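You operate a simulated robot arm through the tools that you are given. There is no shell and no other tool. Be economical: measure what you need, move in short steps, check, and stop when the job is done.

The job below is to be done with a simulated two-armed robot. You get a single attempt, and the scene is never put back.

## Task
Size the hose piece with the calipers and get the clamp that suits it out of the top drawer.
Fine: clamp and hose in the middle of the cabinet top; shut calipers and drawer.
Where things are to end (x, y in the base frame): hose piece within 60 mm of [500, -260].

The check looks at the end state, three seconds after you hand in, the way a careful person would. Anything else that was tipped, shoved, dropped, spilled or broken makes it a failure.

## Robot
Two 7-joint arms with fingered hands on one trunk, on a base that drives. Base frame: it is fixed to the floor where the robot stands at the start and does not move with it; the origin is under the middle of the robot, x ahead of it, y to its left, z up; the surface under the hand at the start is at about z = 900. Units: mm, rad, N and s.
The left shoulder is at the start at [45, 215, 995], the right one opposite. With the tool pointing down near the work surface each hand reaches from about 100 to 680 mm from the robot's upright axis, wherever it stands, measured 20 degrees to its own side. Places, roughly: calipers slider [500, 0, 900]; gap between the jaws of the calipers [400, 0, 900]; hose piece (3x3x8 cm) [600, -100, 900]; middle of the tool cabinet top [500, -400, 900]; top tool cabinet pan drawer [600, -300, 800]. Payload 3.6 kg a hand.
The tool frame of a hand sits at the grasp point between the pads (the TCP): z along the fingers, y along the line on which they close. The tips reach 22 mm beyond it. Largest opening 132 mm; the body of the gripper starts 60 mm behind the TCP. The gripper is a hand of 4 fingers: y runs from the thumb to the fingers, the wrist lies at [0, 0, -203] in the tool frame, and closing takes about 1.5 s.
Orientation is that of the tool frame in the base frame, as [roll, pitch, yaw] about the fixed x, y, z axes, in that order (R = Rz(yaw) Ry(pitch) Rx(roll)). With the fingers straight down and closing along the base's y, the tool's x points along the base's -x, its y along +y and its z along -z.

## Interface
- The arms move only by the tool step_arm. It takes "left_motion", "right_motion" or both (then of equal length, played together; a hand with none holds still); each is a list of rows, each a list of 7 numbers: the closure in counts, from 0 (fully open) to 255 (shut), then the shift along the base's x, y, z in mm, then the turn, a rotation vector about the base's x, y, z in rad. In form: [[hand, dx, dy, dz, wx, wy, wz], ...]. A call has 1 to 20 rows; each row shifts and turns the commanded pose from where the row before left it. A row lasts 0.2 s, in which the tool goes at most 50 mm and 0.15 rad; a call with a longer step from one row to the next is refused whole, and so is a gripper value outside its range. Where a pose cannot be reached the arm comes as near as it can. A force on the tool above 40 N (or 10 N above the force at the start of the call, whichever is more), or a blocked arm, ends the call early, and 0.2 s more pass. The fingers move at their own pace (about 108 mm/s each) and stop on an object; they squeeze with about 23 N. The grip force told is the motor's: it shows also when the fingers shut on nothing. Time passes only in rows, and 0.2 s behind the last, so rows that do not move let the fingers close. The reply holds the time, the measured pose of the TCP, the force on the tool along the base axes, the opening and the grip force, in the units named above and with some noise, with the torque about the TCP (base axes, N m) and any sound that the robot's microphone picked up.
- Cameras (640 x 400 px; columns grow to the right, rows downward): "scene" is now at [158.7, -25.1, 972.3]; the picture's right is [-0.35, -0.94, 0.00], its down [0.22, -0.08, -0.97] and it looks along [0.91, -0.34, 0.23] (base axes); focal length 214 px, centre (320, 200). "left" rides on the left gripper at [-53, -53, -84] in its tool frame; the picture's right is [0.71, -0.71, 0.00], its down [0.53, 0.53, -0.67] and it looks along [0.47, 0.47, 0.74] (tool axes); focal length 247 px, centre (320, 200). "right" rides on the right gripper at [53, -53, -84] in its tool frame; the picture's right is [0.71, 0.71, 0.00], its down [-0.53, 0.53, -0.67] and it looks along [-0.47, 0.47, 0.74] (tool axes); focal length 247 px, centre (320, 200). There is no depth. A picture from a camera that has moved, and an enlarged one, comes with that camera's place and axes in the base frame and with its lens. The place of the scene camera against the robot may be out by one fixed shift of up to 18 mm in any direction.
- camera(camera): a new picture of that camera. It takes no simulated time.
- slide_trunk(by): slides the trunk up (or, below 0, down) by that many mm; the arms and the scene camera ride with it, the base frame stays. It gives what a move gives, with no picture.
- roll_base(legs): drives the robot by 1 to 6 legs, each [ahead, turn to the left] in mm and rad, along the robot's own axes; the way and the turn of a leg run together, so that a leg with both is an arc; at most 1500 mm and 3.142 rad a leg. The arms and the cameras ride along, it lands a little off, and it stops where it bumps. It gives what a move gives.
- preshape(shape, hand): the hand has 4 fingers and takes this shape, open, in about a second: jaw (thumb against the fingers, like two jaws); tri (thumb and two fingers); tip (a fingertip pinch); poke (one finger out to press); point (the index stretched); flat (the hand flat); cup (the hand cupped); fist (a fist). The gripper value then closes the fingers along that shape, each until it touches; the sizes above hold for jaw. It gives what a move gives, with no picture.
- aim_head(pan, tilt): turns the head with the scene camera to pan (to the left, within 1.047 rad either way) and tilt (down, from -0.506 to 1.204), counted from straight ahead of the robot. It gives what a move gives.
- close_up(camera, box): a new picture of the part [left, top, right, bottom] of that camera's present view, enlarged. It takes no simulated time.
- close_job(): hands the job in; it is judged then, once.

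Work in short steps. Places have to be worked out from the pictures, the camera data and where the tool is seen: move nearer, look again, correct. Check each grasp and each placing, and mend what went wrong. You have 120 turns and 100 pictures in all, those below and enlarged ones among them. Open the grippers and draw the arms clear of the work before you hand the job in, unless the task says otherwise; then end with one line.

The tools are called after "Call:" as a command line: name --argument value ..., lists and objects as JSON in quotes. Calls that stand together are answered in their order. step_arm: Moves the arms, as the interface text tells. Its arguments: {"type":"object","properties":{"left_motion":{"type":"array"},"right_motion":{"type":"array"}},"required":[]} The other tools are called the same way: slide_trunk (by) slides the trunk up or down; preshape (shape, hand) gives the hand a shape; roll_base (legs) drives the base; aim_head (pan, tilt) turns the head that bears the scene camera; camera (camera) takes a picture; close_up (camera, box) takes an enlarged picture of a part of a camera's view; close_job () hands the job in.

At the start:

```text
clock: 0.0
left_ee_pos: [418.9, -25.9, 1170.7]
left_tcp_rot: [3.14, -0.003, -3.141]
left_ft_force: [0.0, -0.3, 0.3]
left_moment: [0.0, 0.0, -0.03]
left_gripper_width: 131.8
left_gripper_force: 0.1
left_shape: jaw
right_ee_pos: [412.6, -429.4, 1166.5]
right_tcp_rot: [3.141, 0.0, 3.14]
right_ft_force: [0.2, -0.1, 0.3]
right_moment: [0.01, -0.02, 0.01]
right_gripper_width: 131.8
right_gripper_force: 0.1
right_shape: jaw
trunk travel left (down, up): [-275.0, 401.0]
robot x, y, heading: [-1.7, -2.9, -0.002]
head pan, tilt: [-0.353, -0.236]
```

scene: 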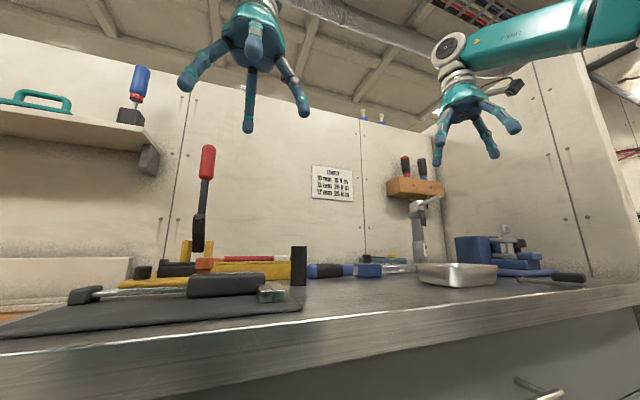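
right: 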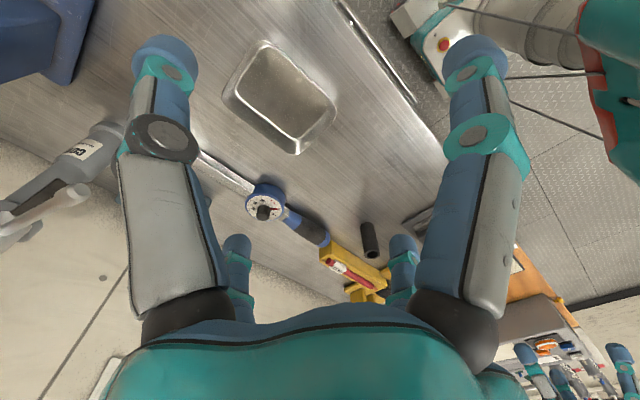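
left: 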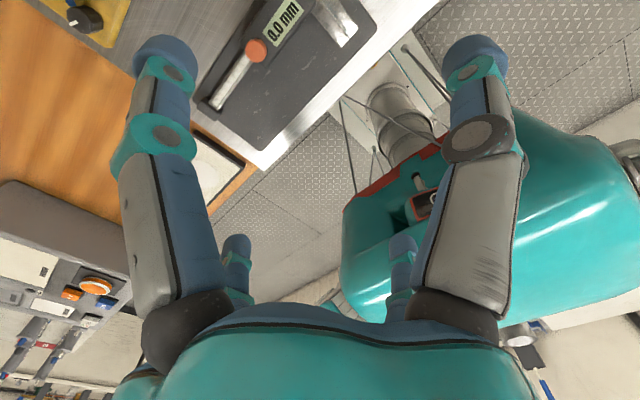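

The start pictures show the calipers on a mat, a black hose piece upright on the cabinet top, and a note on the wall. I read the note and look down at the top.

Call:
close_up --camera "scene" --box '[300, 155, 364, 210]'

Call:
slide_trunk --by 200

Call:
aim_head --pan -0.35 --tilt 0.6

Call:
camera --camera "scene"

```text
7.27 times, centred on (332, 182) of scene
camera zoom: at [158.7, -25.1, 972.3], right [-0.35, -0.94, 0.0], down [0.22, -0.08, -0.97], along [0.91, -0.34, 0.23], focal length 1560 px, centre (233, 327)
```

zoom: 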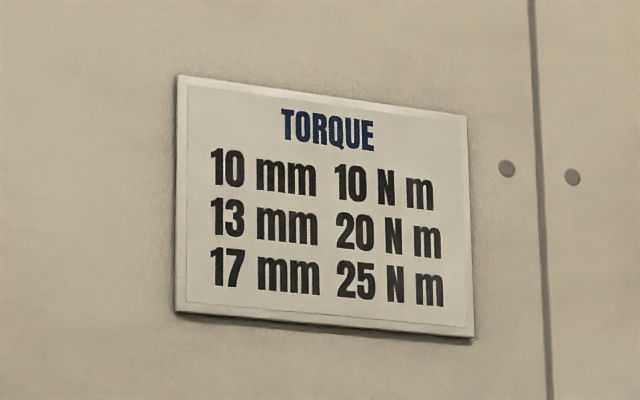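

```text
clock: 2.2
left_ee_pos: [417.9, -26.7, 1368.8]
left_tcp_rot: [-3.141, -0.002, 3.141]
left_ft_force: [0.4, -0.5, -0.4]
left_moment: [-0.03, -0.02, 0.0]
left_gripper_width: 131.9
left_gripper_force: 0.1
left_shape: jaw
right_ee_pos: [413.8, -427.8, 1366.4]
right_tcp_rot: [-3.141, 0.0, -3.141]
right_ft_force: [-0.5, 0.2, -0.1]
right_moment: [0.04, -0.01, -0.01]
right_gripper_width: 131.9
right_gripper_force: 0.0
right_shape: jaw
trunk travel left (down, up): [-475.0, 201.0]
robot x, y, heading: [0.2, -1.3, 0.0]
head pan, tilt: [-0.353, -0.236]
```

```text
clock: 3.3
left_ee_pos: [419.0, -26.8, 1370.3]
left_tcp_rot: [3.14, -0.002, 3.141]
left_ft_force: [-0.2, -0.4, 0.3]
left_moment: [0.0, -0.03, -0.01]
left_gripper_width: 131.9
left_gripper_force: 0.1
left_shape: jaw
right_ee_pos: [413.9, -429.3, 1365.1]
right_tcp_rot: [-3.142, 0.0, 3.141]
right_ft_force: [0.2, 0.3, 0.0]
right_moment: [-0.02, 0.02, -0.03]
right_gripper_width: 131.8
right_gripper_force: 0.1
right_shape: jaw
trunk travel left (down, up): [-475.0, 201.0]
robot x, y, heading: [-1.1, -0.1, 0.001]
head pan, tilt: [-0.351, 0.6]
```

```text
95 pictures are left
camera scene: at [162.1, -27.2, 1103.3], right [-0.34, -0.94, 0.0], down [-0.53, 0.19, -0.83], along [0.77, -0.28, -0.56], focal length 214 px, centre (320, 200)
```

scene: 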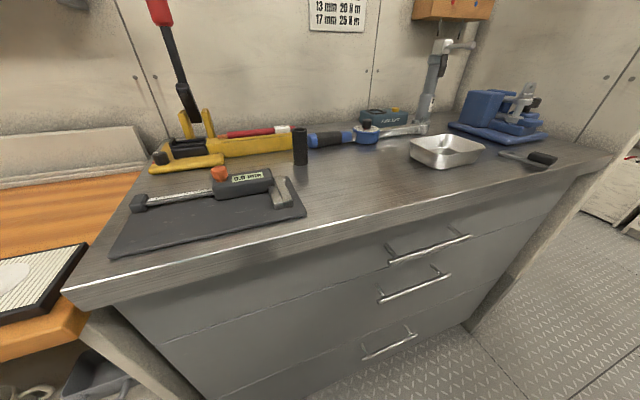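

Now I zoom into the calipers and the drawer front.

Call:
close_up --camera "scene" --box '[100, 110, 340, 260]'

Call:
close_up --camera "left" --box '[140, 0, 480, 200]'

Call:
close_up --camera "scene" --box '[320, 200, 520, 325]'

```text
2.67 times, centred on (220, 185) of scene
camera zoom: at [162.1, -27.2, 1103.3], right [-0.34, -0.94, 0.0], down [-0.53, 0.19, -0.83], along [0.77, -0.28, -0.56], focal length 572 px, centre (587, 240)
```

zoom: 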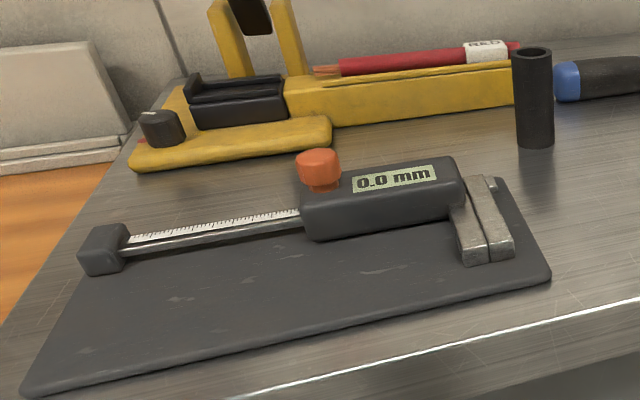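

```text
1.88 times, centred on (310, 100) of left
camera zoom: at [472.0, -79.6, 1452.9], right [-0.71, -0.71, 0.0], down [-0.53, 0.53, 0.67], along [-0.47, 0.47, -0.74], focal length 465 px, centre (339, 388)
```

zoom: 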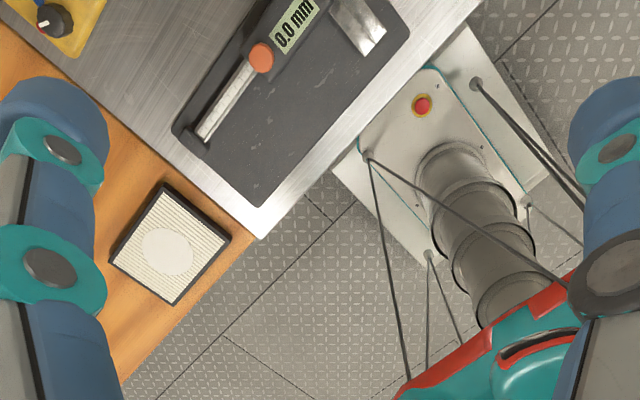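

```text
3.20 times, centred on (420, 262) of scene
camera zoom: at [162.1, -27.2, 1103.3], right [-0.34, -0.94, 0.0], down [-0.53, 0.19, -0.83], along [0.77, -0.28, -0.56], focal length 686 px, centre (0, 0)
```

zoom: 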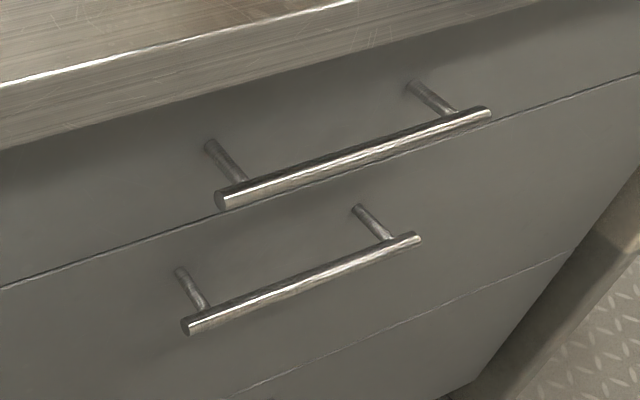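

Cabinet front edge is at x≈380, the hose at about (587,-136), the caliper jaws at y≈-70 pointing toward the robot, and the top handle around (345, -220..-410, 812). I move the right hand toward the hose, high up, to look.

Call:
step_arm --right_motion '[[0, 10, 45, -20, 0, 0, 0], [0, 10, 45, -20, 0, 0, 0], [0, 10, 45, -20, 0, 0, 0], [0, 10, 45, -20, 0, 0, 0], [0, 10, 30, -35, 0, 0, 0], [0, 10, 0, -45, 0, 0, 0], [0, 10, 0, -45, 0, 0, 0]]' --left_motion '[[0, 0, 40, 0, 0, 0, 0], [0, 0, 40, 0, 0, 0, 0], [0, 0, 40, 0, 0, 0, 0], [0, 0, 40, 0, 0, 0, 0], [0, 0, 40, 0, 0, 0, 0], [0, 0, 0, 0, 0, 0, 0], [0, 0, 0, 0, 0, 0, 0]]'

Call:
camera --camera "right"

```text
refused: row 1 steps farther than a row can; nothing moved
```

```text
91 pictures are left
camera right: at [360.9, -482.8, 1450.1], right [-0.71, 0.71, 0.0], down [0.53, 0.53, 0.67], along [0.47, 0.47, -0.74], focal length 247 px, centre (320, 200)
```

right: 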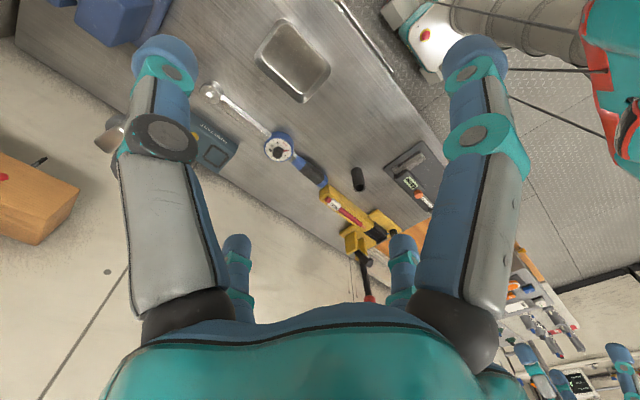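

That was refused for step norm; I shorten the steps.

Call:
step_arm --right_motion '[[0, 10, 35, -20, 0, 0, 0], [0, 10, 35, -20, 0, 0, 0], [0, 10, 35, -25, 0, 0, 0], [0, 10, 35, -25, 0, 0, 0], [0, 10, 35, -30, 0, 0, 0], [0, 10, 0, -45, 0, 0, 0], [0, 10, 0, -45, 0, 0, 0]]' --left_motion '[[0, 0, 40, 0, 0, 0, 0], [0, 0, 40, 0, 0, 0, 0], [0, 0, 40, 0, 0, 0, 0], [0, 0, 40, 0, 0, 0, 0], [0, 0, 40, 0, 0, 0, 0], [0, 0, 0, 0, 0, 0, 0], [0, 0, 0, 0, 0, 0, 0]]'

Call:
camera --camera "right"

```text
clock: 4.9
left_ee_pos: [419.0, 173.1, 1372.4]
left_tcp_rot: [-3.142, 0.0, 3.141]
left_ft_force: [0.0, -0.4, -0.2]
left_moment: [-0.02, 0.01, 0.0]
left_gripper_width: 131.8
left_gripper_force: 0.1
left_shape: jaw
right_ee_pos: [482.3, -252.6, 1153.8]
right_tcp_rot: [-3.141, 0.0, 3.14]
right_ft_force: [0.1, 1.1, 0.2]
right_moment: [-0.01, -0.03, 0.01]
right_gripper_width: 131.9
right_gripper_force: 0.0
right_shape: jaw
trunk travel left (down, up): [-475.0, 201.0]
robot x, y, heading: [0.9, 2.0, 0.001]
head pan, tilt: [-0.351, 0.6]
```

```text
90 pictures are left
camera right: at [431.5, -305.9, 1237.6], right [-0.71, 0.71, 0.0], down [0.53, 0.53, 0.67], along [0.47, 0.47, -0.74], focal length 247 px, centre (320, 200)
```

right: 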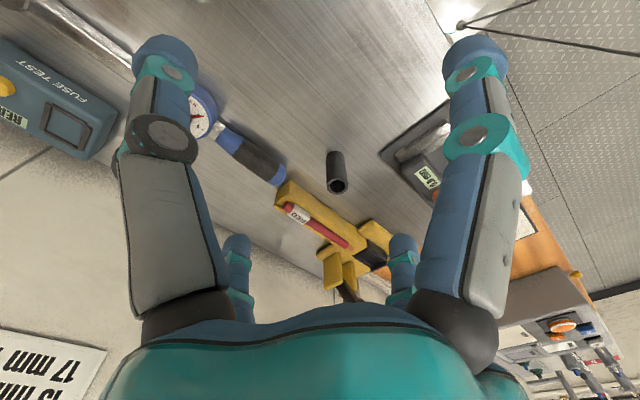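

From the wrist camera the hose stands at about (560,-145). I move above it and check before lowering.

Call:
step_arm --right_motion '[[0, 26, 36, -15, 0, 0, 0], [0, 26, 36, -15, 0, 0, 0], [0, 26, 36, -15, 0, 0, 0], [0, 0, 0, -45, 0, 0, 0], [0, 0, 0, 0, 0, 0, 0]]'

Call:
camera --camera "right"

Call:
camera --camera "scene"

```text
clock: 6.1
left_ee_pos: [417.8, 173.9, 1372.8]
left_tcp_rot: [3.141, -0.002, 3.141]
left_ft_force: [0.0, 0.5, 0.2]
left_moment: [0.01, -0.02, 0.04]
left_gripper_width: 131.9
left_gripper_force: 0.1
left_shape: jaw
right_ee_pos: [560.1, -146.1, 1065.3]
right_tcp_rot: [-3.141, 0.0, 3.14]
right_ft_force: [0.5, 0.1, -0.5]
right_moment: [-0.01, -0.01, -0.04]
right_gripper_width: 132.1
right_gripper_force: 0.1
right_shape: jaw
trunk travel left (down, up): [-475.0, 201.0]
robot x, y, heading: [3.4, 1.6, 0.001]
head pan, tilt: [-0.351, 0.6]
```

```text
89 pictures are left
camera right: at [508.6, -199.3, 1149.9], right [-0.71, 0.71, 0.0], down [0.53, 0.53, 0.67], along [0.47, 0.47, -0.74], focal length 247 px, centre (320, 200)
```

right: 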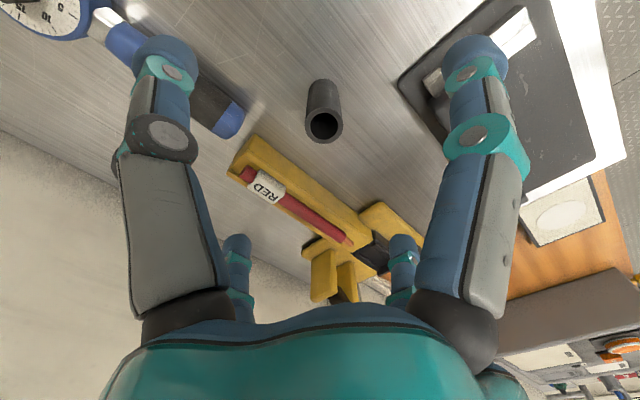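

```text
88 pictures are left
camera scene: at [162.0, -26.4, 1103.3], right [-0.34, -0.94, 0.0], down [-0.53, 0.19, -0.82], along [0.77, -0.28, -0.57], focal length 214 px, centre (320, 200)
```

scene: 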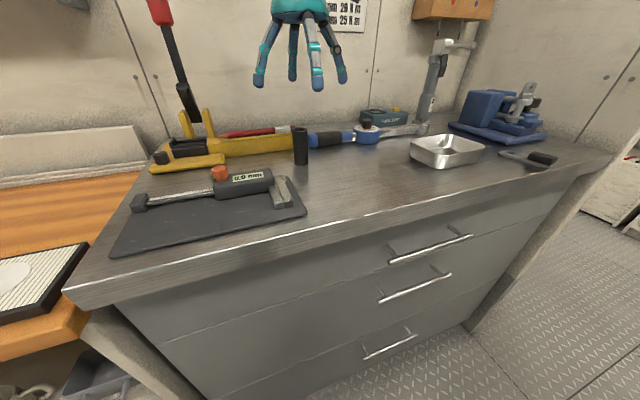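

The hose is at (562,-142). I descend so the TCP is at z≈958 and close.

Call:
step_arm --right_motion '[[60, 2, 4, -40, 0, 0, 0], [60, 0, 0, -40, 0, 0, 0], [60, 0, 0, -27, 0, 0, 0], [255, 0, 0, 0, 0, 0, 0], [255, 0, 0, 0, 0, 0, 0], [255, 0, 0, 0, 0, 0, 0], [255, 0, 0, 0, 0, 0, 0], [255, 0, 0, 0, 0, 0, 0], [255, 0, 0, 0, 0, 0, 0]]'

Call:
camera --camera "right"

```text
clock: 8.1
left_ee_pos: [419.5, 172.7, 1372.6]
left_tcp_rot: [3.14, -0.002, 3.141]
left_ft_force: [-0.4, 0.1, -0.3]
left_moment: [-0.01, 0.0, -0.01]
left_gripper_width: 132.0
left_gripper_force: 0.0
left_shape: jaw
right_ee_pos: [561.6, -142.2, 958.2]
right_tcp_rot: [-3.141, 0.001, -3.141]
right_ft_force: [-0.3, 0.1, -0.4]
right_moment: [-0.02, -0.01, -0.01]
right_gripper_width: 19.9
right_gripper_force: 22.7
right_shape: jaw
trunk travel left (down, up): [-475.0, 201.0]
robot x, y, heading: [1.5, 2.0, 0.001]
head pan, tilt: [-0.351, 0.6]
```

```text
87 pictures are left
camera right: at [509.6, -196.3, 1042.4], right [-0.71, 0.71, 0.0], down [0.53, 0.53, 0.67], along [0.47, 0.47, -0.74], focal length 247 px, centre (320, 200)
```

right: 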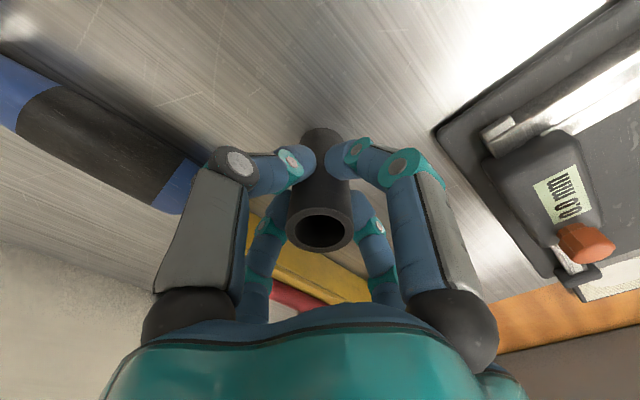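

Grip on the hose reads 19.9 mm. I lift it and move to where the wrist camera sees the calipers.

Call:
step_arm --right_motion '[[255, 0, 0, 45, 0, 0, 0], [255, 0, 0, 45, 0, 0, 0], [255, -20, -20, 30, 0, 0, 0], [255, -35, -25, 0, 0, 0, 0], [255, -35, -25, 0, 0, 0, 0], [255, 0, 0, 0, 0, 0, 0]]'

Call:
camera --camera "right"

Call:
camera --camera "scene"

```text
clock: 9.5
left_ee_pos: [419.5, 173.5, 1372.4]
left_tcp_rot: [-3.141, -0.001, -3.14]
left_ft_force: [0.1, -0.4, -0.5]
left_moment: [-0.02, -0.02, -0.01]
left_gripper_width: 132.1
left_gripper_force: 0.1
left_shape: jaw
right_ee_pos: [471.3, -209.7, 1078.9]
right_tcp_rot: [3.14, -0.002, -3.139]
right_ft_force: [0.7, -0.1, -0.7]
right_moment: [-0.03, 0.02, 0.02]
right_gripper_width: 19.9
right_gripper_force: 23.1
right_shape: jaw
trunk travel left (down, up): [-475.0, 201.0]
robot x, y, heading: [-1.3, -1.3, 0.002]
head pan, tilt: [-0.351, 0.6]
```

```text
86 pictures are left
camera right: at [420.0, -263.6, 1164.1], right [-0.71, 0.71, 0.0], down [0.53, 0.53, 0.67], along [0.47, 0.47, -0.74], focal length 247 px, centre (320, 200)
```

right: 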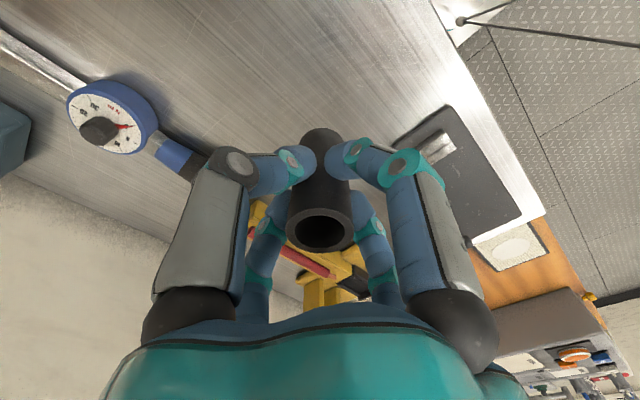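

```text
85 pictures are left
camera scene: at [162.8, -26.7, 1103.1], right [-0.34, -0.94, 0.0], down [-0.53, 0.19, -0.82], along [0.77, -0.28, -0.57], focal length 214 px, centre (320, 200)
```

scene: 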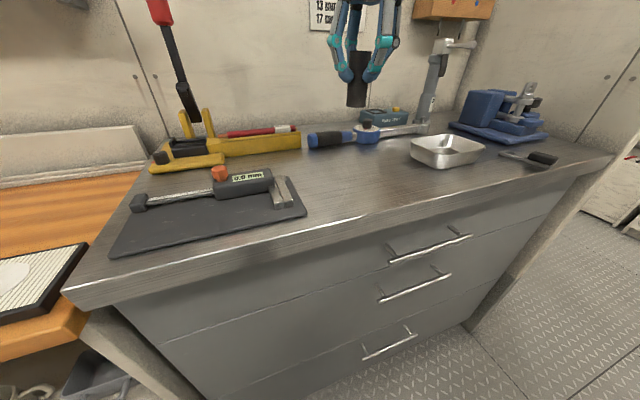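

Jaw tips are at about (427,-66) and the slider body spans y≈-55..35 around x≈495. I turn the left hand 90° so its fingers close along x and bring it over the slider to look.

Call:
step_arm --left_motion '[[0, 5, -10, -30, 0, 0, 0.143], [0, 5, -10, -30, 0, 0, 0.143], [0, 5, -10, -30, 0, 0, 0.143], [0, 5, -10, -30, 0, 0, 0.143], [0, 5, -10, -30, 0, 0, 0.143], [0, 5, -10, -30, 0, 0, 0.143], [0, 5, -10, -20, 0, 0, 0.143], [0, 5, -10, -20, 0, 0, 0.143], [0, 5, -10, -10, 0, 0, 0.143], [0, 5, -10, 0, 0, 0, 0.143], [0, 5, -10, 0, 0, 0, 0.141], [0, 0, 0, 0, 0, 0, 0]]'

Call:
camera --camera "left"

```text
clock: 12.1
left_ee_pos: [472.2, 64.0, 1139.4]
left_tcp_rot: [3.139, -0.001, -1.569]
left_ft_force: [0.1, -0.3, 0.3]
left_moment: [-0.01, 0.01, 0.0]
left_gripper_width: 131.9
left_gripper_force: 0.0
left_shape: jaw
right_ee_pos: [472.7, -209.6, 1079.4]
right_tcp_rot: [-3.141, 0.001, -3.141]
right_ft_force: [-0.2, -0.6, 0.2]
right_moment: [0.02, -0.02, -0.03]
right_gripper_width: 19.7
right_gripper_force: 23.1
right_shape: jaw
trunk travel left (down, up): [-475.0, 201.0]
robot x, y, heading: [1.5, -0.3, 0.0]
head pan, tilt: [-0.351, 0.6]
```

```text
84 pictures are left
camera left: at [526.9, 117.0, 1222.1], right [0.71, -0.71, 0.0], down [-0.52, -0.53, 0.67], along [-0.47, -0.47, -0.74], focal length 247 px, centre (320, 200)
```

left: 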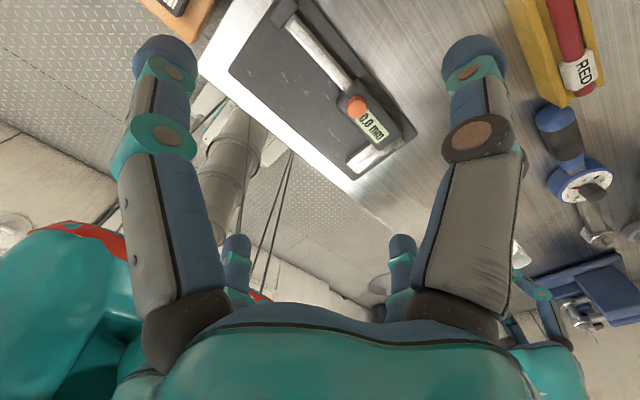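

Call:
close_up --camera "left" --box '[220, 0, 460, 190]'

```text
2.11 times, centred on (340, 95) of left
camera zoom: at [526.9, 117.0, 1222.1], right [0.71, -0.71, 0.0], down [-0.52, -0.53, 0.67], along [-0.47, -0.47, -0.74], focal length 520 px, centre (278, 421)
```

zoom: 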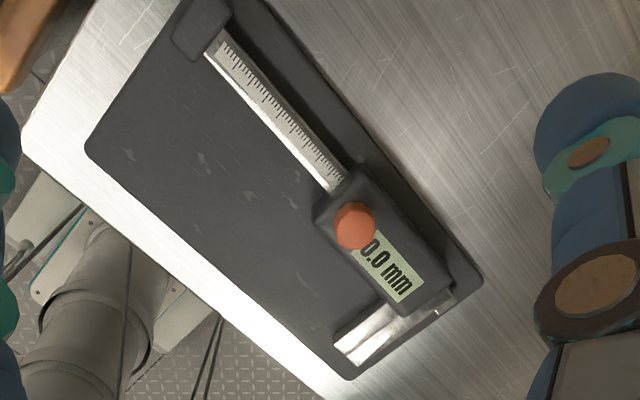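

The slider body spans x 463–500, y -60–25, the jaw line is at y≈-75 with tips at x≈418. I move the left hand over (482,-12) with partial opening, stopping above it.

Call:
step_arm --left_motion '[[60, 3, -25, -30, 0, 0, 0], [60, 3, -25, -30, 0, 0, 0], [60, 4, -26, -30, 0, 0, 0], [60, 0, 0, -40, 0, 0, 0], [60, 0, 0, 0, 0, 0, 0]]'

Call:
camera --camera "left"

Call:
close_up --camera "scene" --box '[100, 60, 340, 260]'

```text
clock: 13.3
left_ee_pos: [483.9, -12.7, 1007.0]
left_tcp_rot: [3.141, -0.002, -1.571]
left_ft_force: [0.2, 0.1, 0.2]
left_moment: [0.01, -0.01, 0.0]
left_gripper_width: 101.6
left_gripper_force: 0.0
left_shape: jaw
right_ee_pos: [471.5, -210.2, 1079.9]
right_tcp_rot: [-3.141, 0.0, 3.141]
right_ft_force: [0.1, 0.8, 0.4]
right_moment: [-0.03, 0.0, -0.02]
right_gripper_width: 19.7
right_gripper_force: 23.1
right_shape: jaw
trunk travel left (down, up): [-475.0, 201.0]
robot x, y, heading: [2.0, -2.2, -0.002]
head pan, tilt: [-0.351, 0.6]
```

```text
82 pictures are left
camera left: at [537.9, 40.4, 1090.4], right [0.71, -0.71, 0.0], down [-0.53, -0.53, 0.67], along [-0.47, -0.47, -0.74], focal length 247 px, centre (320, 200)
```

left: 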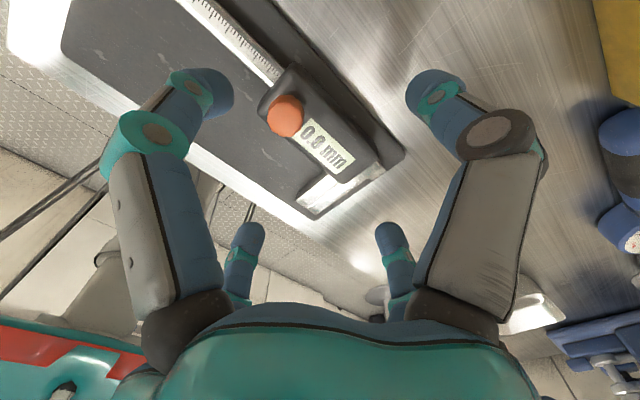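

```text
2.00 times, centred on (220, 160) of scene
camera zoom: at [162.1, -27.5, 1103.2], right [-0.34, -0.94, 0.0], down [-0.53, 0.19, -0.82], along [0.77, -0.28, -0.57], focal length 429 px, centre (520, 280)
```

zoom: 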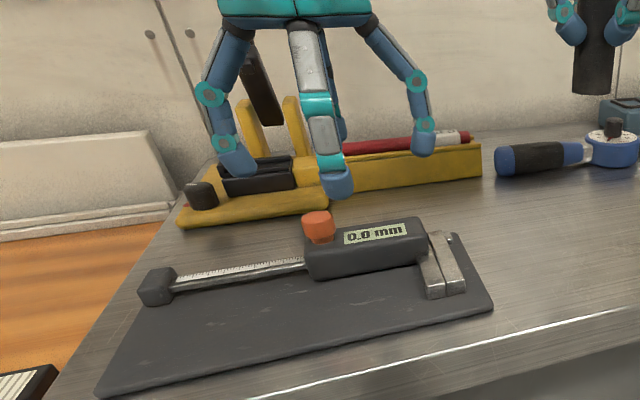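

The hand's four fingers sit as a cross, so grasping the body would hit the jaws; the orange knob at (479,11), z≈925–950, is a better handle. I move above it with tips staying over the body top and close on it.

Call:
step_arm --left_motion '[[60, -4, 24, -10, 0, 0, 0], [60, 0, 0, -25, 0, 0, 0], [60, 0, 0, -17, 0, 0, 0], [60, 0, 0, 0, 0, 0, 0]]'

Call:
camera --camera "left"

Call:
close_up --camera "scene" --box '[120, 100, 320, 225]'

```text
clock: 14.3
left_ee_pos: [480.4, 12.4, 956.2]
left_tcp_rot: [3.141, -0.001, -1.571]
left_ft_force: [-0.7, 0.1, -0.1]
left_moment: [0.01, -0.01, 0.03]
left_gripper_width: 101.2
left_gripper_force: 0.0
left_shape: jaw
right_ee_pos: [471.5, -211.0, 1080.5]
right_tcp_rot: [-3.141, -0.001, 3.14]
right_ft_force: [-0.9, -0.3, -0.8]
right_moment: [-0.04, 0.0, 0.0]
right_gripper_width: 19.9
right_gripper_force: 23.5
right_shape: jaw
trunk travel left (down, up): [-475.0, 201.0]
robot x, y, heading: [1.1, 1.2, 0.003]
head pan, tilt: [-0.351, 0.6]
```

```text
80 pictures are left
camera left: at [533.3, 64.8, 1039.5], right [0.71, -0.71, 0.0], down [-0.52, -0.53, 0.67], along [-0.47, -0.47, -0.74], focal length 247 px, centre (320, 200)
```

left: 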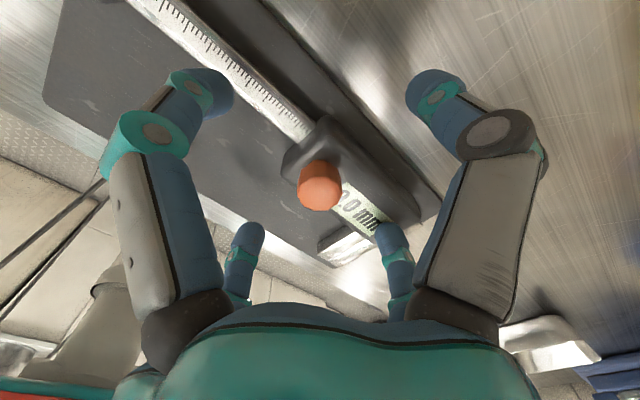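

```text
3.20 times, centred on (220, 162) of scene
camera zoom: at [162.3, -27.3, 1103.2], right [-0.34, -0.94, 0.0], down [-0.53, 0.19, -0.82], along [0.77, -0.28, -0.57], focal length 686 px, centre (640, 320)
```

zoom: 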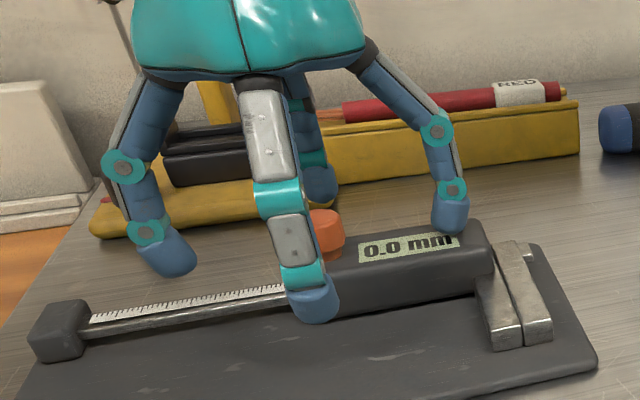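

Knob is centred in the fingers and nothing touches. I close.

Call:
step_arm --left_motion '[[120, 0, 0, 0, 0, 0, 0], [180, 0, 0, 0, 0, 0, 0], [255, 0, 0, 0, 0, 0, 0], [255, 0, 0, 0, 0, 0, 0], [255, 0, 0, 0, 0, 0, 0], [255, 0, 0, 0, 0, 0, 0], [255, 0, 0, 0, 0, 0, 0]]'

Call:
camera --camera "left"

Call:
close_up --camera "scene" --box '[120, 100, 320, 225]'

```text
clock: 15.9
left_ee_pos: [480.4, 12.6, 956.4]
left_tcp_rot: [3.141, 0.0, -1.571]
left_ft_force: [2.3, 0.2, -4.3]
left_moment: [-0.02, -0.05, 0.04]
left_gripper_width: 14.5
left_gripper_force: 23.6
left_shape: jaw
right_ee_pos: [472.2, -210.7, 1078.9]
right_tcp_rot: [-3.141, -0.003, -3.141]
right_ft_force: [0.0, -0.6, -0.6]
right_moment: [-0.01, -0.03, -0.02]
right_gripper_width: 19.8
right_gripper_force: 22.9
right_shape: jaw
trunk travel left (down, up): [-475.0, 201.0]
robot x, y, heading: [0.6, -0.1, -0.002]
head pan, tilt: [-0.351, 0.6]
```

```text
78 pictures are left
camera left: at [534.0, 65.0, 1039.3], right [0.71, -0.71, 0.0], down [-0.52, -0.53, 0.67], along [-0.47, -0.47, -0.74], focal length 247 px, centre (320, 200)
```

left: 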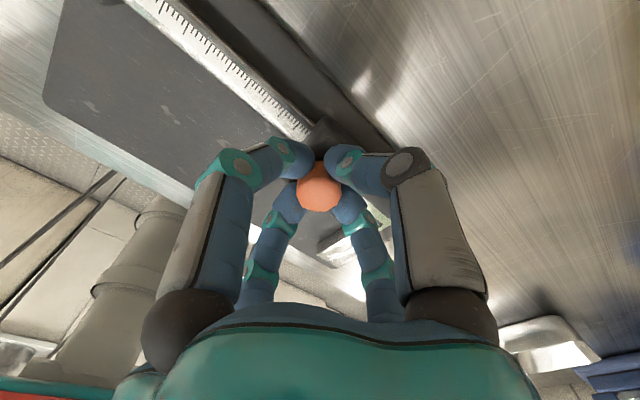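

```text
3.20 times, centred on (220, 162) of scene
camera zoom: at [163.2, -27.3, 1103.0], right [-0.34, -0.94, 0.0], down [-0.53, 0.19, -0.82], along [0.77, -0.28, -0.57], focal length 686 px, centre (640, 320)
```

zoom: 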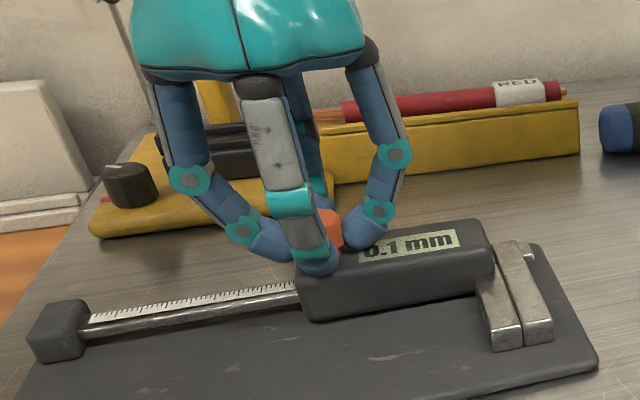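

Knob is gripped. I slide it 45 mm to the left (+y).

Call:
step_arm --left_motion '[[255, 0, 10, 0, 0, 0, 0], [255, 0, 15, 0, 0, 0, 0], [255, 0, 15, 0, 0, 0, 0], [255, 0, 7, 0, 0, 0, 0], [255, 0, 0, 0, 0, 0, 0]]'

Call:
close_up --camera "scene" --box '[120, 100, 320, 225]'

Call:
camera --camera "left"

```text
clock: 17.1
left_ee_pos: [479.3, 57.5, 956.8]
left_tcp_rot: [3.138, -0.001, -1.573]
left_ft_force: [6.2, -11.6, -16.0]
left_moment: [-0.18, -0.09, 0.05]
left_gripper_width: 14.4
left_gripper_force: 22.8
left_shape: jaw
right_ee_pos: [473.2, -211.8, 1078.0]
right_tcp_rot: [3.14, -0.005, 3.14]
right_ft_force: [-0.1, 0.1, 0.4]
right_moment: [-0.02, 0.02, 0.02]
right_gripper_width: 19.6
right_gripper_force: 23.1
right_shape: jaw
trunk travel left (down, up): [-475.0, 201.0]
robot x, y, heading: [0.5, -0.0, -0.0]
head pan, tilt: [-0.351, 0.6]
```

```text
3.20 times, centred on (220, 162) of scene
camera zoom: at [164.5, -28.3, 1102.7], right [-0.34, -0.94, 0.0], down [-0.53, 0.2, -0.82], along [0.77, -0.28, -0.57], focal length 686 px, centre (640, 320)
```

zoom: 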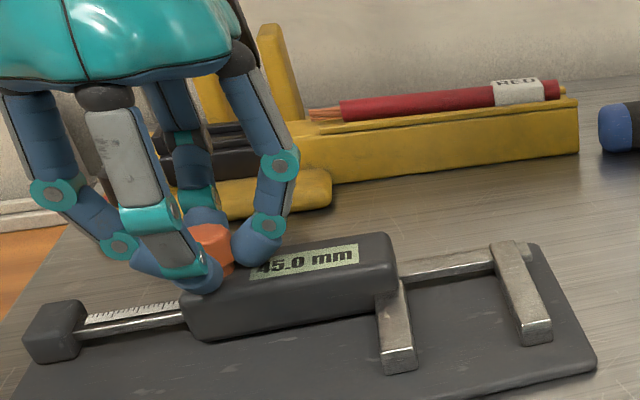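

```text
75 pictures are left
camera left: at [534.1, 110.7, 1039.8], right [0.71, -0.71, 0.0], down [-0.52, -0.52, 0.67], along [-0.48, -0.47, -0.74], focal length 247 px, centre (320, 200)
```

left: 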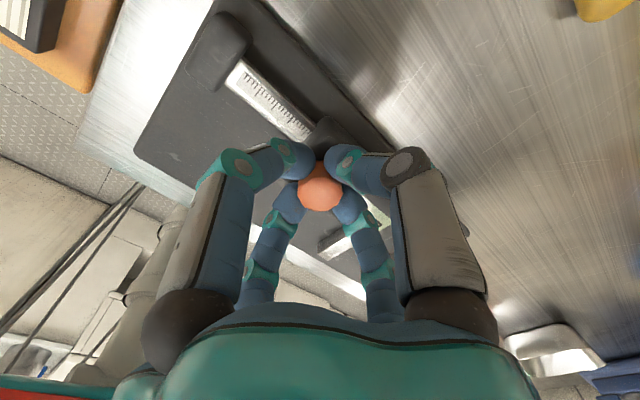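

The display reads 45.0 mm. I release the knob and draw the left hand up and away to give the right hand room.

Call:
step_arm --left_motion '[[150, 0, 0, 0, 0, 0, 0], [60, 0, 0, 0, 0, 0, 0], [60, 0, 0, 0, 0, 0, 0], [60, 0, 0, 0, 0, 0, 0], [60, 0, 0, 20, 0, 0, 0], [60, 0, 0, 45, 0, 0, 0], [60, 0, 0, 45, 0, 0, 0], [60, 0, 30, 35, 0, 0, 0], [60, 0, 40, 0, 0, 0, 0], [60, 0, 40, 0, 0, 0, 0], [60, 0, 40, 0, 0, 0, 0]]'

Call:
camera --camera "left"

Call:
close_up --camera "scene" --box '[120, 100, 320, 225]'

```text
clock: 19.5
left_ee_pos: [480.3, 208.6, 1101.9]
left_tcp_rot: [3.14, -0.002, -1.572]
left_ft_force: [-0.1, -0.4, -0.4]
left_moment: [-0.01, 0.01, 0.0]
left_gripper_width: 100.6
left_gripper_force: 0.0
left_shape: jaw
right_ee_pos: [471.4, -209.4, 1079.2]
right_tcp_rot: [3.142, 0.0, -3.141]
right_ft_force: [0.0, 0.9, -0.5]
right_moment: [0.01, 0.0, -0.02]
right_gripper_width: 19.8
right_gripper_force: 23.2
right_shape: jaw
trunk travel left (down, up): [-475.0, 201.0]
robot x, y, heading: [0.4, -0.9, -0.004]
head pan, tilt: [-0.351, 0.6]
```

```text
74 pictures are left
camera left: at [533.3, 261.6, 1185.2], right [0.71, -0.71, 0.0], down [-0.53, -0.52, 0.67], along [-0.47, -0.47, -0.74], focal length 247 px, centre (320, 200)
```

left: 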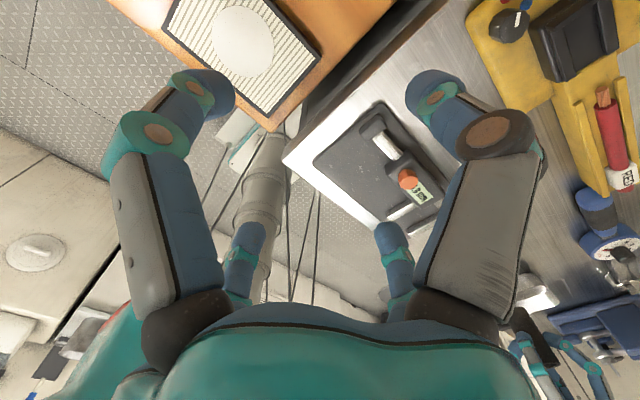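

```text
3.20 times, centred on (220, 162) of scene
camera zoom: at [162.2, -26.5, 1103.2], right [-0.34, -0.94, 0.0], down [-0.53, 0.19, -0.82], along [0.77, -0.28, -0.57], focal length 686 px, centre (640, 320)
```

zoom: 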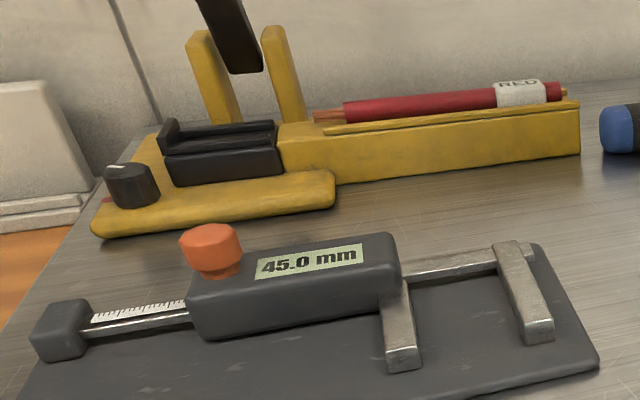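

Jaws are open by 45.0 mm. I bring the hose above the gap at (440,-53) and look before lowering.

Call:
step_arm --right_motion '[[255, -8, 40, 0, 0, 0, 0], [255, -8, 40, 0, 0, 0, 0], [255, -8, 40, 0, 0, 0, 0], [255, -8, 36, -20, 0, 0, 0], [255, 0, 0, -40, 0, 0, 0], [255, 0, 0, 0, 0, 0, 0]]'

Call:
camera --camera "right"

Call:
close_up --camera "scene" --box '[180, 80, 380, 230]'

```text
clock: 20.9
left_ee_pos: [480.0, 208.3, 1101.5]
left_tcp_rot: [3.139, 0.001, -1.568]
left_ft_force: [0.6, 0.4, 0.3]
left_moment: [-0.02, -0.03, 0.0]
left_gripper_width: 100.7
left_gripper_force: 0.1
left_shape: jaw
right_ee_pos: [440.3, -54.5, 1020.8]
right_tcp_rot: [-3.142, 0.0, 3.141]
right_ft_force: [-0.3, 0.1, 0.0]
right_moment: [0.01, -0.01, -0.01]
right_gripper_width: 20.0
right_gripper_force: 23.0
right_shape: jaw
trunk travel left (down, up): [-475.0, 201.0]
robot x, y, heading: [-1.6, 1.1, -0.004]
head pan, tilt: [-0.351, 0.6]
```

```text
72 pictures are left
camera right: at [389.4, -108.9, 1104.5], right [-0.71, 0.71, 0.0], down [0.53, 0.53, 0.67], along [0.47, 0.47, -0.74], focal length 247 px, centre (320, 200)
```

right: 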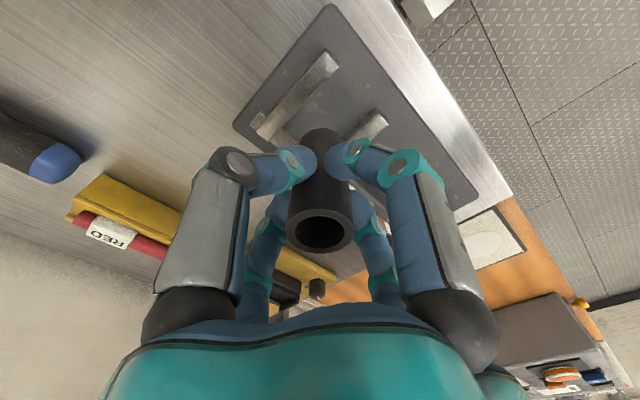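

```text
2.67 times, centred on (280, 155) of scene
camera zoom: at [162.1, -26.9, 1103.2], right [-0.34, -0.94, 0.0], down [-0.53, 0.19, -0.82], along [0.77, -0.28, -0.57], focal length 572 px, centre (427, 320)
```

zoom: 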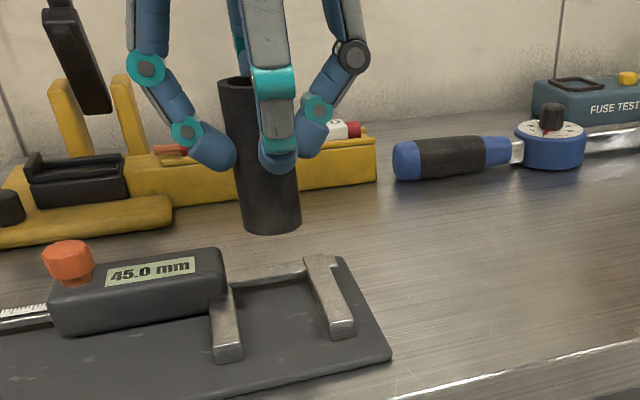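

Gap centre works out at about y=-50, x≈443. I lower the hose into the gap.

Call:
step_arm --right_motion '[[255, 2, 4, -10, 0, 0, 0], [255, 0, 0, -20, 0, 0, 0], [255, 0, 0, -15, 0, 0, 0], [255, 0, 0, -8, 0, 0, 0], [255, 0, 0, -3, 0, 0, 0], [255, 0, 0, 0, 0, 0, 0]]'

Call:
close_up --camera "scene" --box '[180, 80, 380, 230]'

Call:
camera --camera "right"

```text
clock: 22.3
left_ee_pos: [479.7, 209.2, 1103.3]
left_tcp_rot: [3.14, -0.001, -1.571]
left_ft_force: [-0.7, -0.4, -0.5]
left_moment: [0.02, -0.04, -0.01]
left_gripper_width: 101.0
left_gripper_force: 0.1
left_shape: jaw
right_ee_pos: [443.5, -50.8, 962.7]
right_tcp_rot: [-3.141, -0.002, -3.141]
right_ft_force: [-0.8, 0.9, 1.2]
right_moment: [0.01, 0.0, 0.03]
right_gripper_width: 19.5
right_gripper_force: 23.0
right_shape: jaw
trunk travel left (down, up): [-475.0, 201.0]
robot x, y, heading: [-1.5, -3.1, 0.0]
head pan, tilt: [-0.351, 0.6]
```

```text
2.67 times, centred on (280, 155) of scene
camera zoom: at [162.2, -27.1, 1103.2], right [-0.34, -0.94, 0.0], down [-0.53, 0.19, -0.82], along [0.77, -0.28, -0.57], focal length 572 px, centre (427, 320)
```

zoom: 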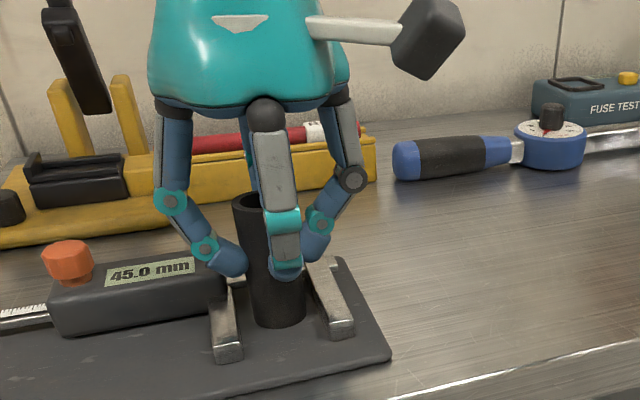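

```text
69 pictures are left
camera right: at [391.4, -104.8, 1046.8], right [-0.71, 0.71, 0.0], down [0.53, 0.53, 0.67], along [0.47, 0.47, -0.74], focal length 247 px, centre (320, 200)
```

right: 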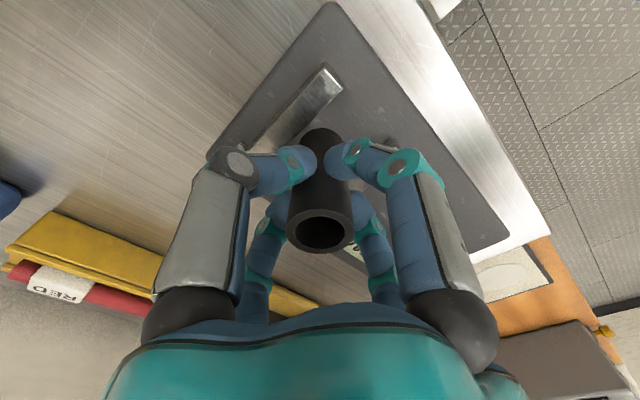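

The hose is in the gap, not yet loaded. I lower 2 mm more, open, and back off upward.

Call:
step_arm --right_motion '[[255, 0, 0, -2, 0, 0, 0], [255, 0, 0, 0, 0, 0, 0]]'

Call:
step_arm --right_motion '[[160, 0, 0, 0, 0, 0, 0], [60, 0, 0, 0, 0, 0, 0], [60, 0, 0, 0, 0, 0, 0], [60, 0, 0, 0, 0, 0, 0], [60, 0, 0, 30, 0, 0, 0], [60, 0, 0, 45, 0, 0, 0], [60, 0, 0, 45, 0, 0, 0], [60, 0, -40, 0, 0, 0, 0], [60, 0, -40, 0, 0, 0, 0], [60, 0, -40, 0, 0, 0, 0], [60, 0, -40, 0, 0, 0, 0]]'

Call:
close_up --camera "scene" --box '[180, 80, 380, 230]'

```text
clock: 22.9
left_ee_pos: [478.3, 207.9, 1102.9]
left_tcp_rot: [-3.141, 0.0, -1.572]
left_ft_force: [-0.6, -0.2, 0.3]
left_moment: [0.02, -0.02, 0.0]
left_gripper_width: 100.8
left_gripper_force: 0.1
left_shape: jaw
right_ee_pos: [442.9, -51.4, 961.1]
right_tcp_rot: [3.14, 0.003, 3.141]
right_ft_force: [-1.0, 0.1, 14.0]
right_moment: [0.05, -0.06, -0.03]
right_gripper_width: 19.9
right_gripper_force: 22.4
right_shape: jaw
trunk travel left (down, up): [-475.0, 201.0]
robot x, y, heading: [1.7, 3.4, 0.0]
head pan, tilt: [-0.351, 0.6]
```

```text
clock: 25.3
left_ee_pos: [479.7, 206.8, 1102.4]
left_tcp_rot: [3.14, 0.0, -1.569]
left_ft_force: [-0.2, 0.0, 0.5]
left_moment: [-0.02, 0.02, -0.02]
left_gripper_width: 100.8
left_gripper_force: 0.0
left_shape: jaw
right_ee_pos: [442.1, -211.4, 1079.2]
right_tcp_rot: [-3.141, -0.002, -3.14]
right_ft_force: [0.5, -0.3, 0.8]
right_moment: [0.04, -0.01, 0.05]
right_gripper_width: 100.5
right_gripper_force: 0.1
right_shape: jaw
trunk travel left (down, up): [-475.0, 201.0]
robot x, y, heading: [1.4, 2.2, -0.002]
head pan, tilt: [-0.351, 0.6]
```

```text
2.67 times, centred on (280, 155) of scene
camera zoom: at [162.0, -27.7, 1103.2], right [-0.34, -0.94, 0.0], down [-0.53, 0.19, -0.82], along [0.77, -0.28, -0.57], focal length 572 px, centre (427, 320)
```

zoom: 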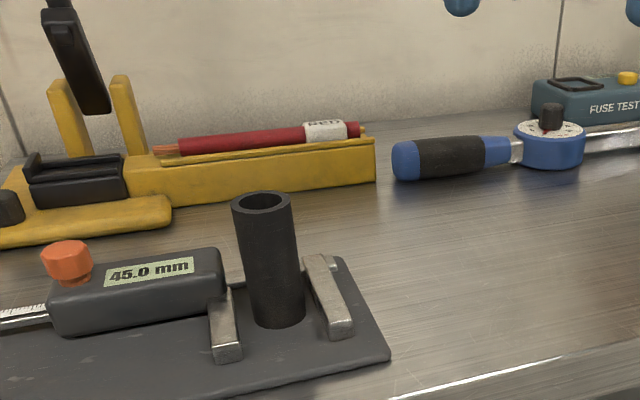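

Hose stands freely in the gap. The left hand goes back over the knob and grips it.

Call:
step_arm --left_motion '[[60, 0, -40, 0, 0, 0, 0], [60, 0, -40, 0, 0, 0, 0], [60, 0, -40, 0, 0, 0, 0], [60, 0, -30, -30, 0, 0, 0], [60, 0, 0, -45, 0, 0, 0], [60, 0, 0, -45, 0, 0, 0], [60, 0, 0, -26, 0, 0, 0], [120, 0, 0, 0, 0, 0, 0], [180, 0, 0, 0, 0, 0, 0], [255, 0, 0, 0, 0, 0, 0], [255, 0, 0, 0, 0, 0, 0], [255, 0, 0, 0, 0, 0, 0], [255, 0, 0, 0, 0, 0, 0]]'

Call:
close_up --camera "scene" --box '[130, 80, 330, 230]'

```text
clock: 28.1
left_ee_pos: [478.3, 58.4, 956.6]
left_tcp_rot: [3.139, 0.001, -1.572]
left_ft_force: [0.8, -1.7, -5.6]
left_moment: [-0.03, -0.01, -0.01]
left_gripper_width: 15.9
left_gripper_force: 22.6
left_shape: jaw
right_ee_pos: [444.4, -210.7, 1077.1]
right_tcp_rot: [3.141, -0.002, -3.141]
right_ft_force: [-1.8, -1.0, -0.4]
right_moment: [0.01, 0.0, 0.02]
right_gripper_width: 100.8
right_gripper_force: 0.1
right_shape: jaw
trunk travel left (down, up): [-475.0, 201.0]
robot x, y, heading: [-5.3, 2.6, -0.001]
head pan, tilt: [-0.351, 0.6]
```

```text
2.67 times, centred on (230, 155) of scene
camera zoom: at [162.8, -27.3, 1103.0], right [-0.34, -0.94, 0.0], down [-0.53, 0.19, -0.82], along [0.77, -0.28, -0.57], focal length 572 px, centre (560, 320)
```

zoom: 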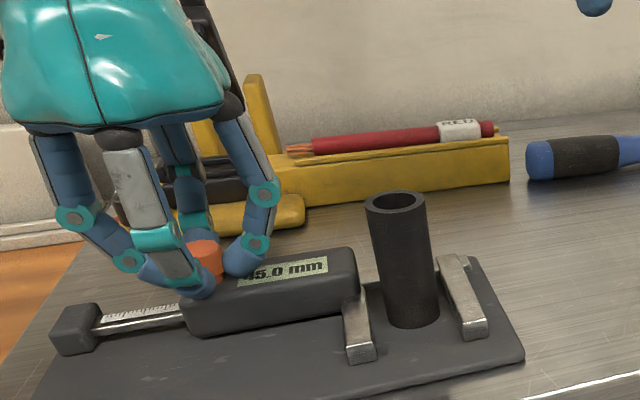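

Gripped again. I close the slider slowly by 14 mm.

Call:
step_arm --left_motion '[[255, 0, -4, 0, 0, 0, 0], [255, 0, -4, 0, 0, 0, 0], [255, 0, -3, 0, 0, 0, 0], [255, 0, -3, 0, 0, 0, 0], [255, 0, 0, 0, 0, 0, 0]]'

Call:
close_up --camera "scene" --box '[130, 80, 330, 230]'

```text
clock: 29.3
left_ee_pos: [478.4, 44.3, 957.0]
left_tcp_rot: [3.139, -0.001, -1.571]
left_ft_force: [1.4, -0.6, -6.4]
left_moment: [0.0, -0.02, 0.0]
left_gripper_width: 15.5
left_gripper_force: 22.7
left_shape: jaw
right_ee_pos: [443.4, -210.6, 1079.2]
right_tcp_rot: [-3.141, -0.001, 3.141]
right_ft_force: [-0.7, 0.9, -0.9]
right_moment: [-0.02, 0.0, 0.02]
right_gripper_width: 100.9
right_gripper_force: 0.1
right_shape: jaw
trunk travel left (down, up): [-475.0, 201.0]
robot x, y, heading: [0.5, -2.0, -0.001]
head pan, tilt: [-0.351, 0.6]
```

```text
2.67 times, centred on (230, 155) of scene
camera zoom: at [162.9, -27.1, 1103.0], right [-0.34, -0.94, 0.0], down [-0.53, 0.19, -0.82], along [0.77, -0.28, -0.57], focal length 572 px, centre (560, 320)
```

zoom: 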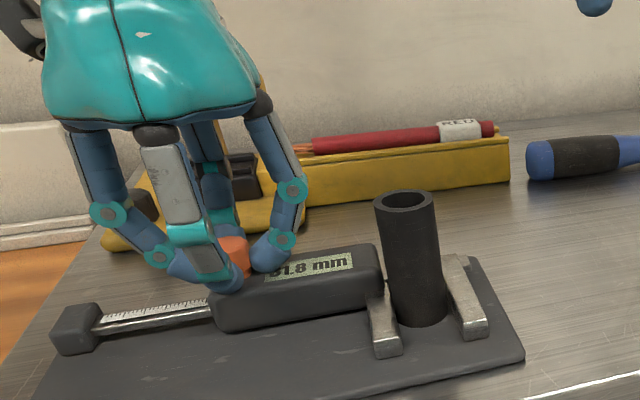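

Reading 31.8 mm, jaws nearly on the hose. I continue in 1 mm steps.

Call:
step_arm --left_motion '[[255, 0, -1, 0, 0, 0, 0], [255, 0, -1, 0, 0, 0, 0], [255, 0, -1, 0, 0, 0, 0], [255, 0, -1, 0, 0, 0, 0], [255, 0, 0, 0, 0, 0, 0]]'

Call:
close_up --camera "scene" --box '[160, 110, 320, 210]'

```text
clock: 30.5
left_ee_pos: [479.1, 42.9, 955.4]
left_tcp_rot: [3.139, 0.001, -1.568]
left_ft_force: [-3.1, 6.1, -9.2]
left_moment: [0.1, 0.06, -0.02]
left_gripper_width: 15.5
left_gripper_force: 23.3
left_shape: jaw
right_ee_pos: [443.7, -209.1, 1079.2]
right_tcp_rot: [-3.141, -0.003, 3.14]
right_ft_force: [-0.1, -0.2, -0.6]
right_moment: [0.0, 0.01, 0.01]
right_gripper_width: 100.8
right_gripper_force: 0.1
right_shape: jaw
trunk travel left (down, up): [-475.0, 201.0]
robot x, y, heading: [0.9, -1.9, 0.003]
head pan, tilt: [-0.351, 0.6]
```

```text
4.00 times, centred on (240, 160) of scene
camera zoom: at [162.5, -26.4, 1103.1], right [-0.34, -0.94, 0.0], down [-0.53, 0.19, -0.82], along [0.77, -0.28, -0.57], focal length 858 px, centre (640, 360)
```

zoom: 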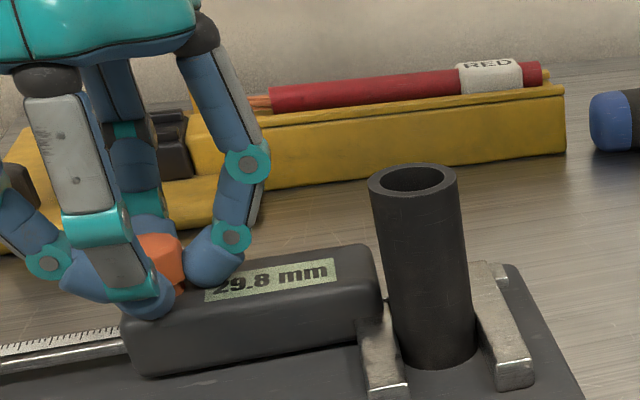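

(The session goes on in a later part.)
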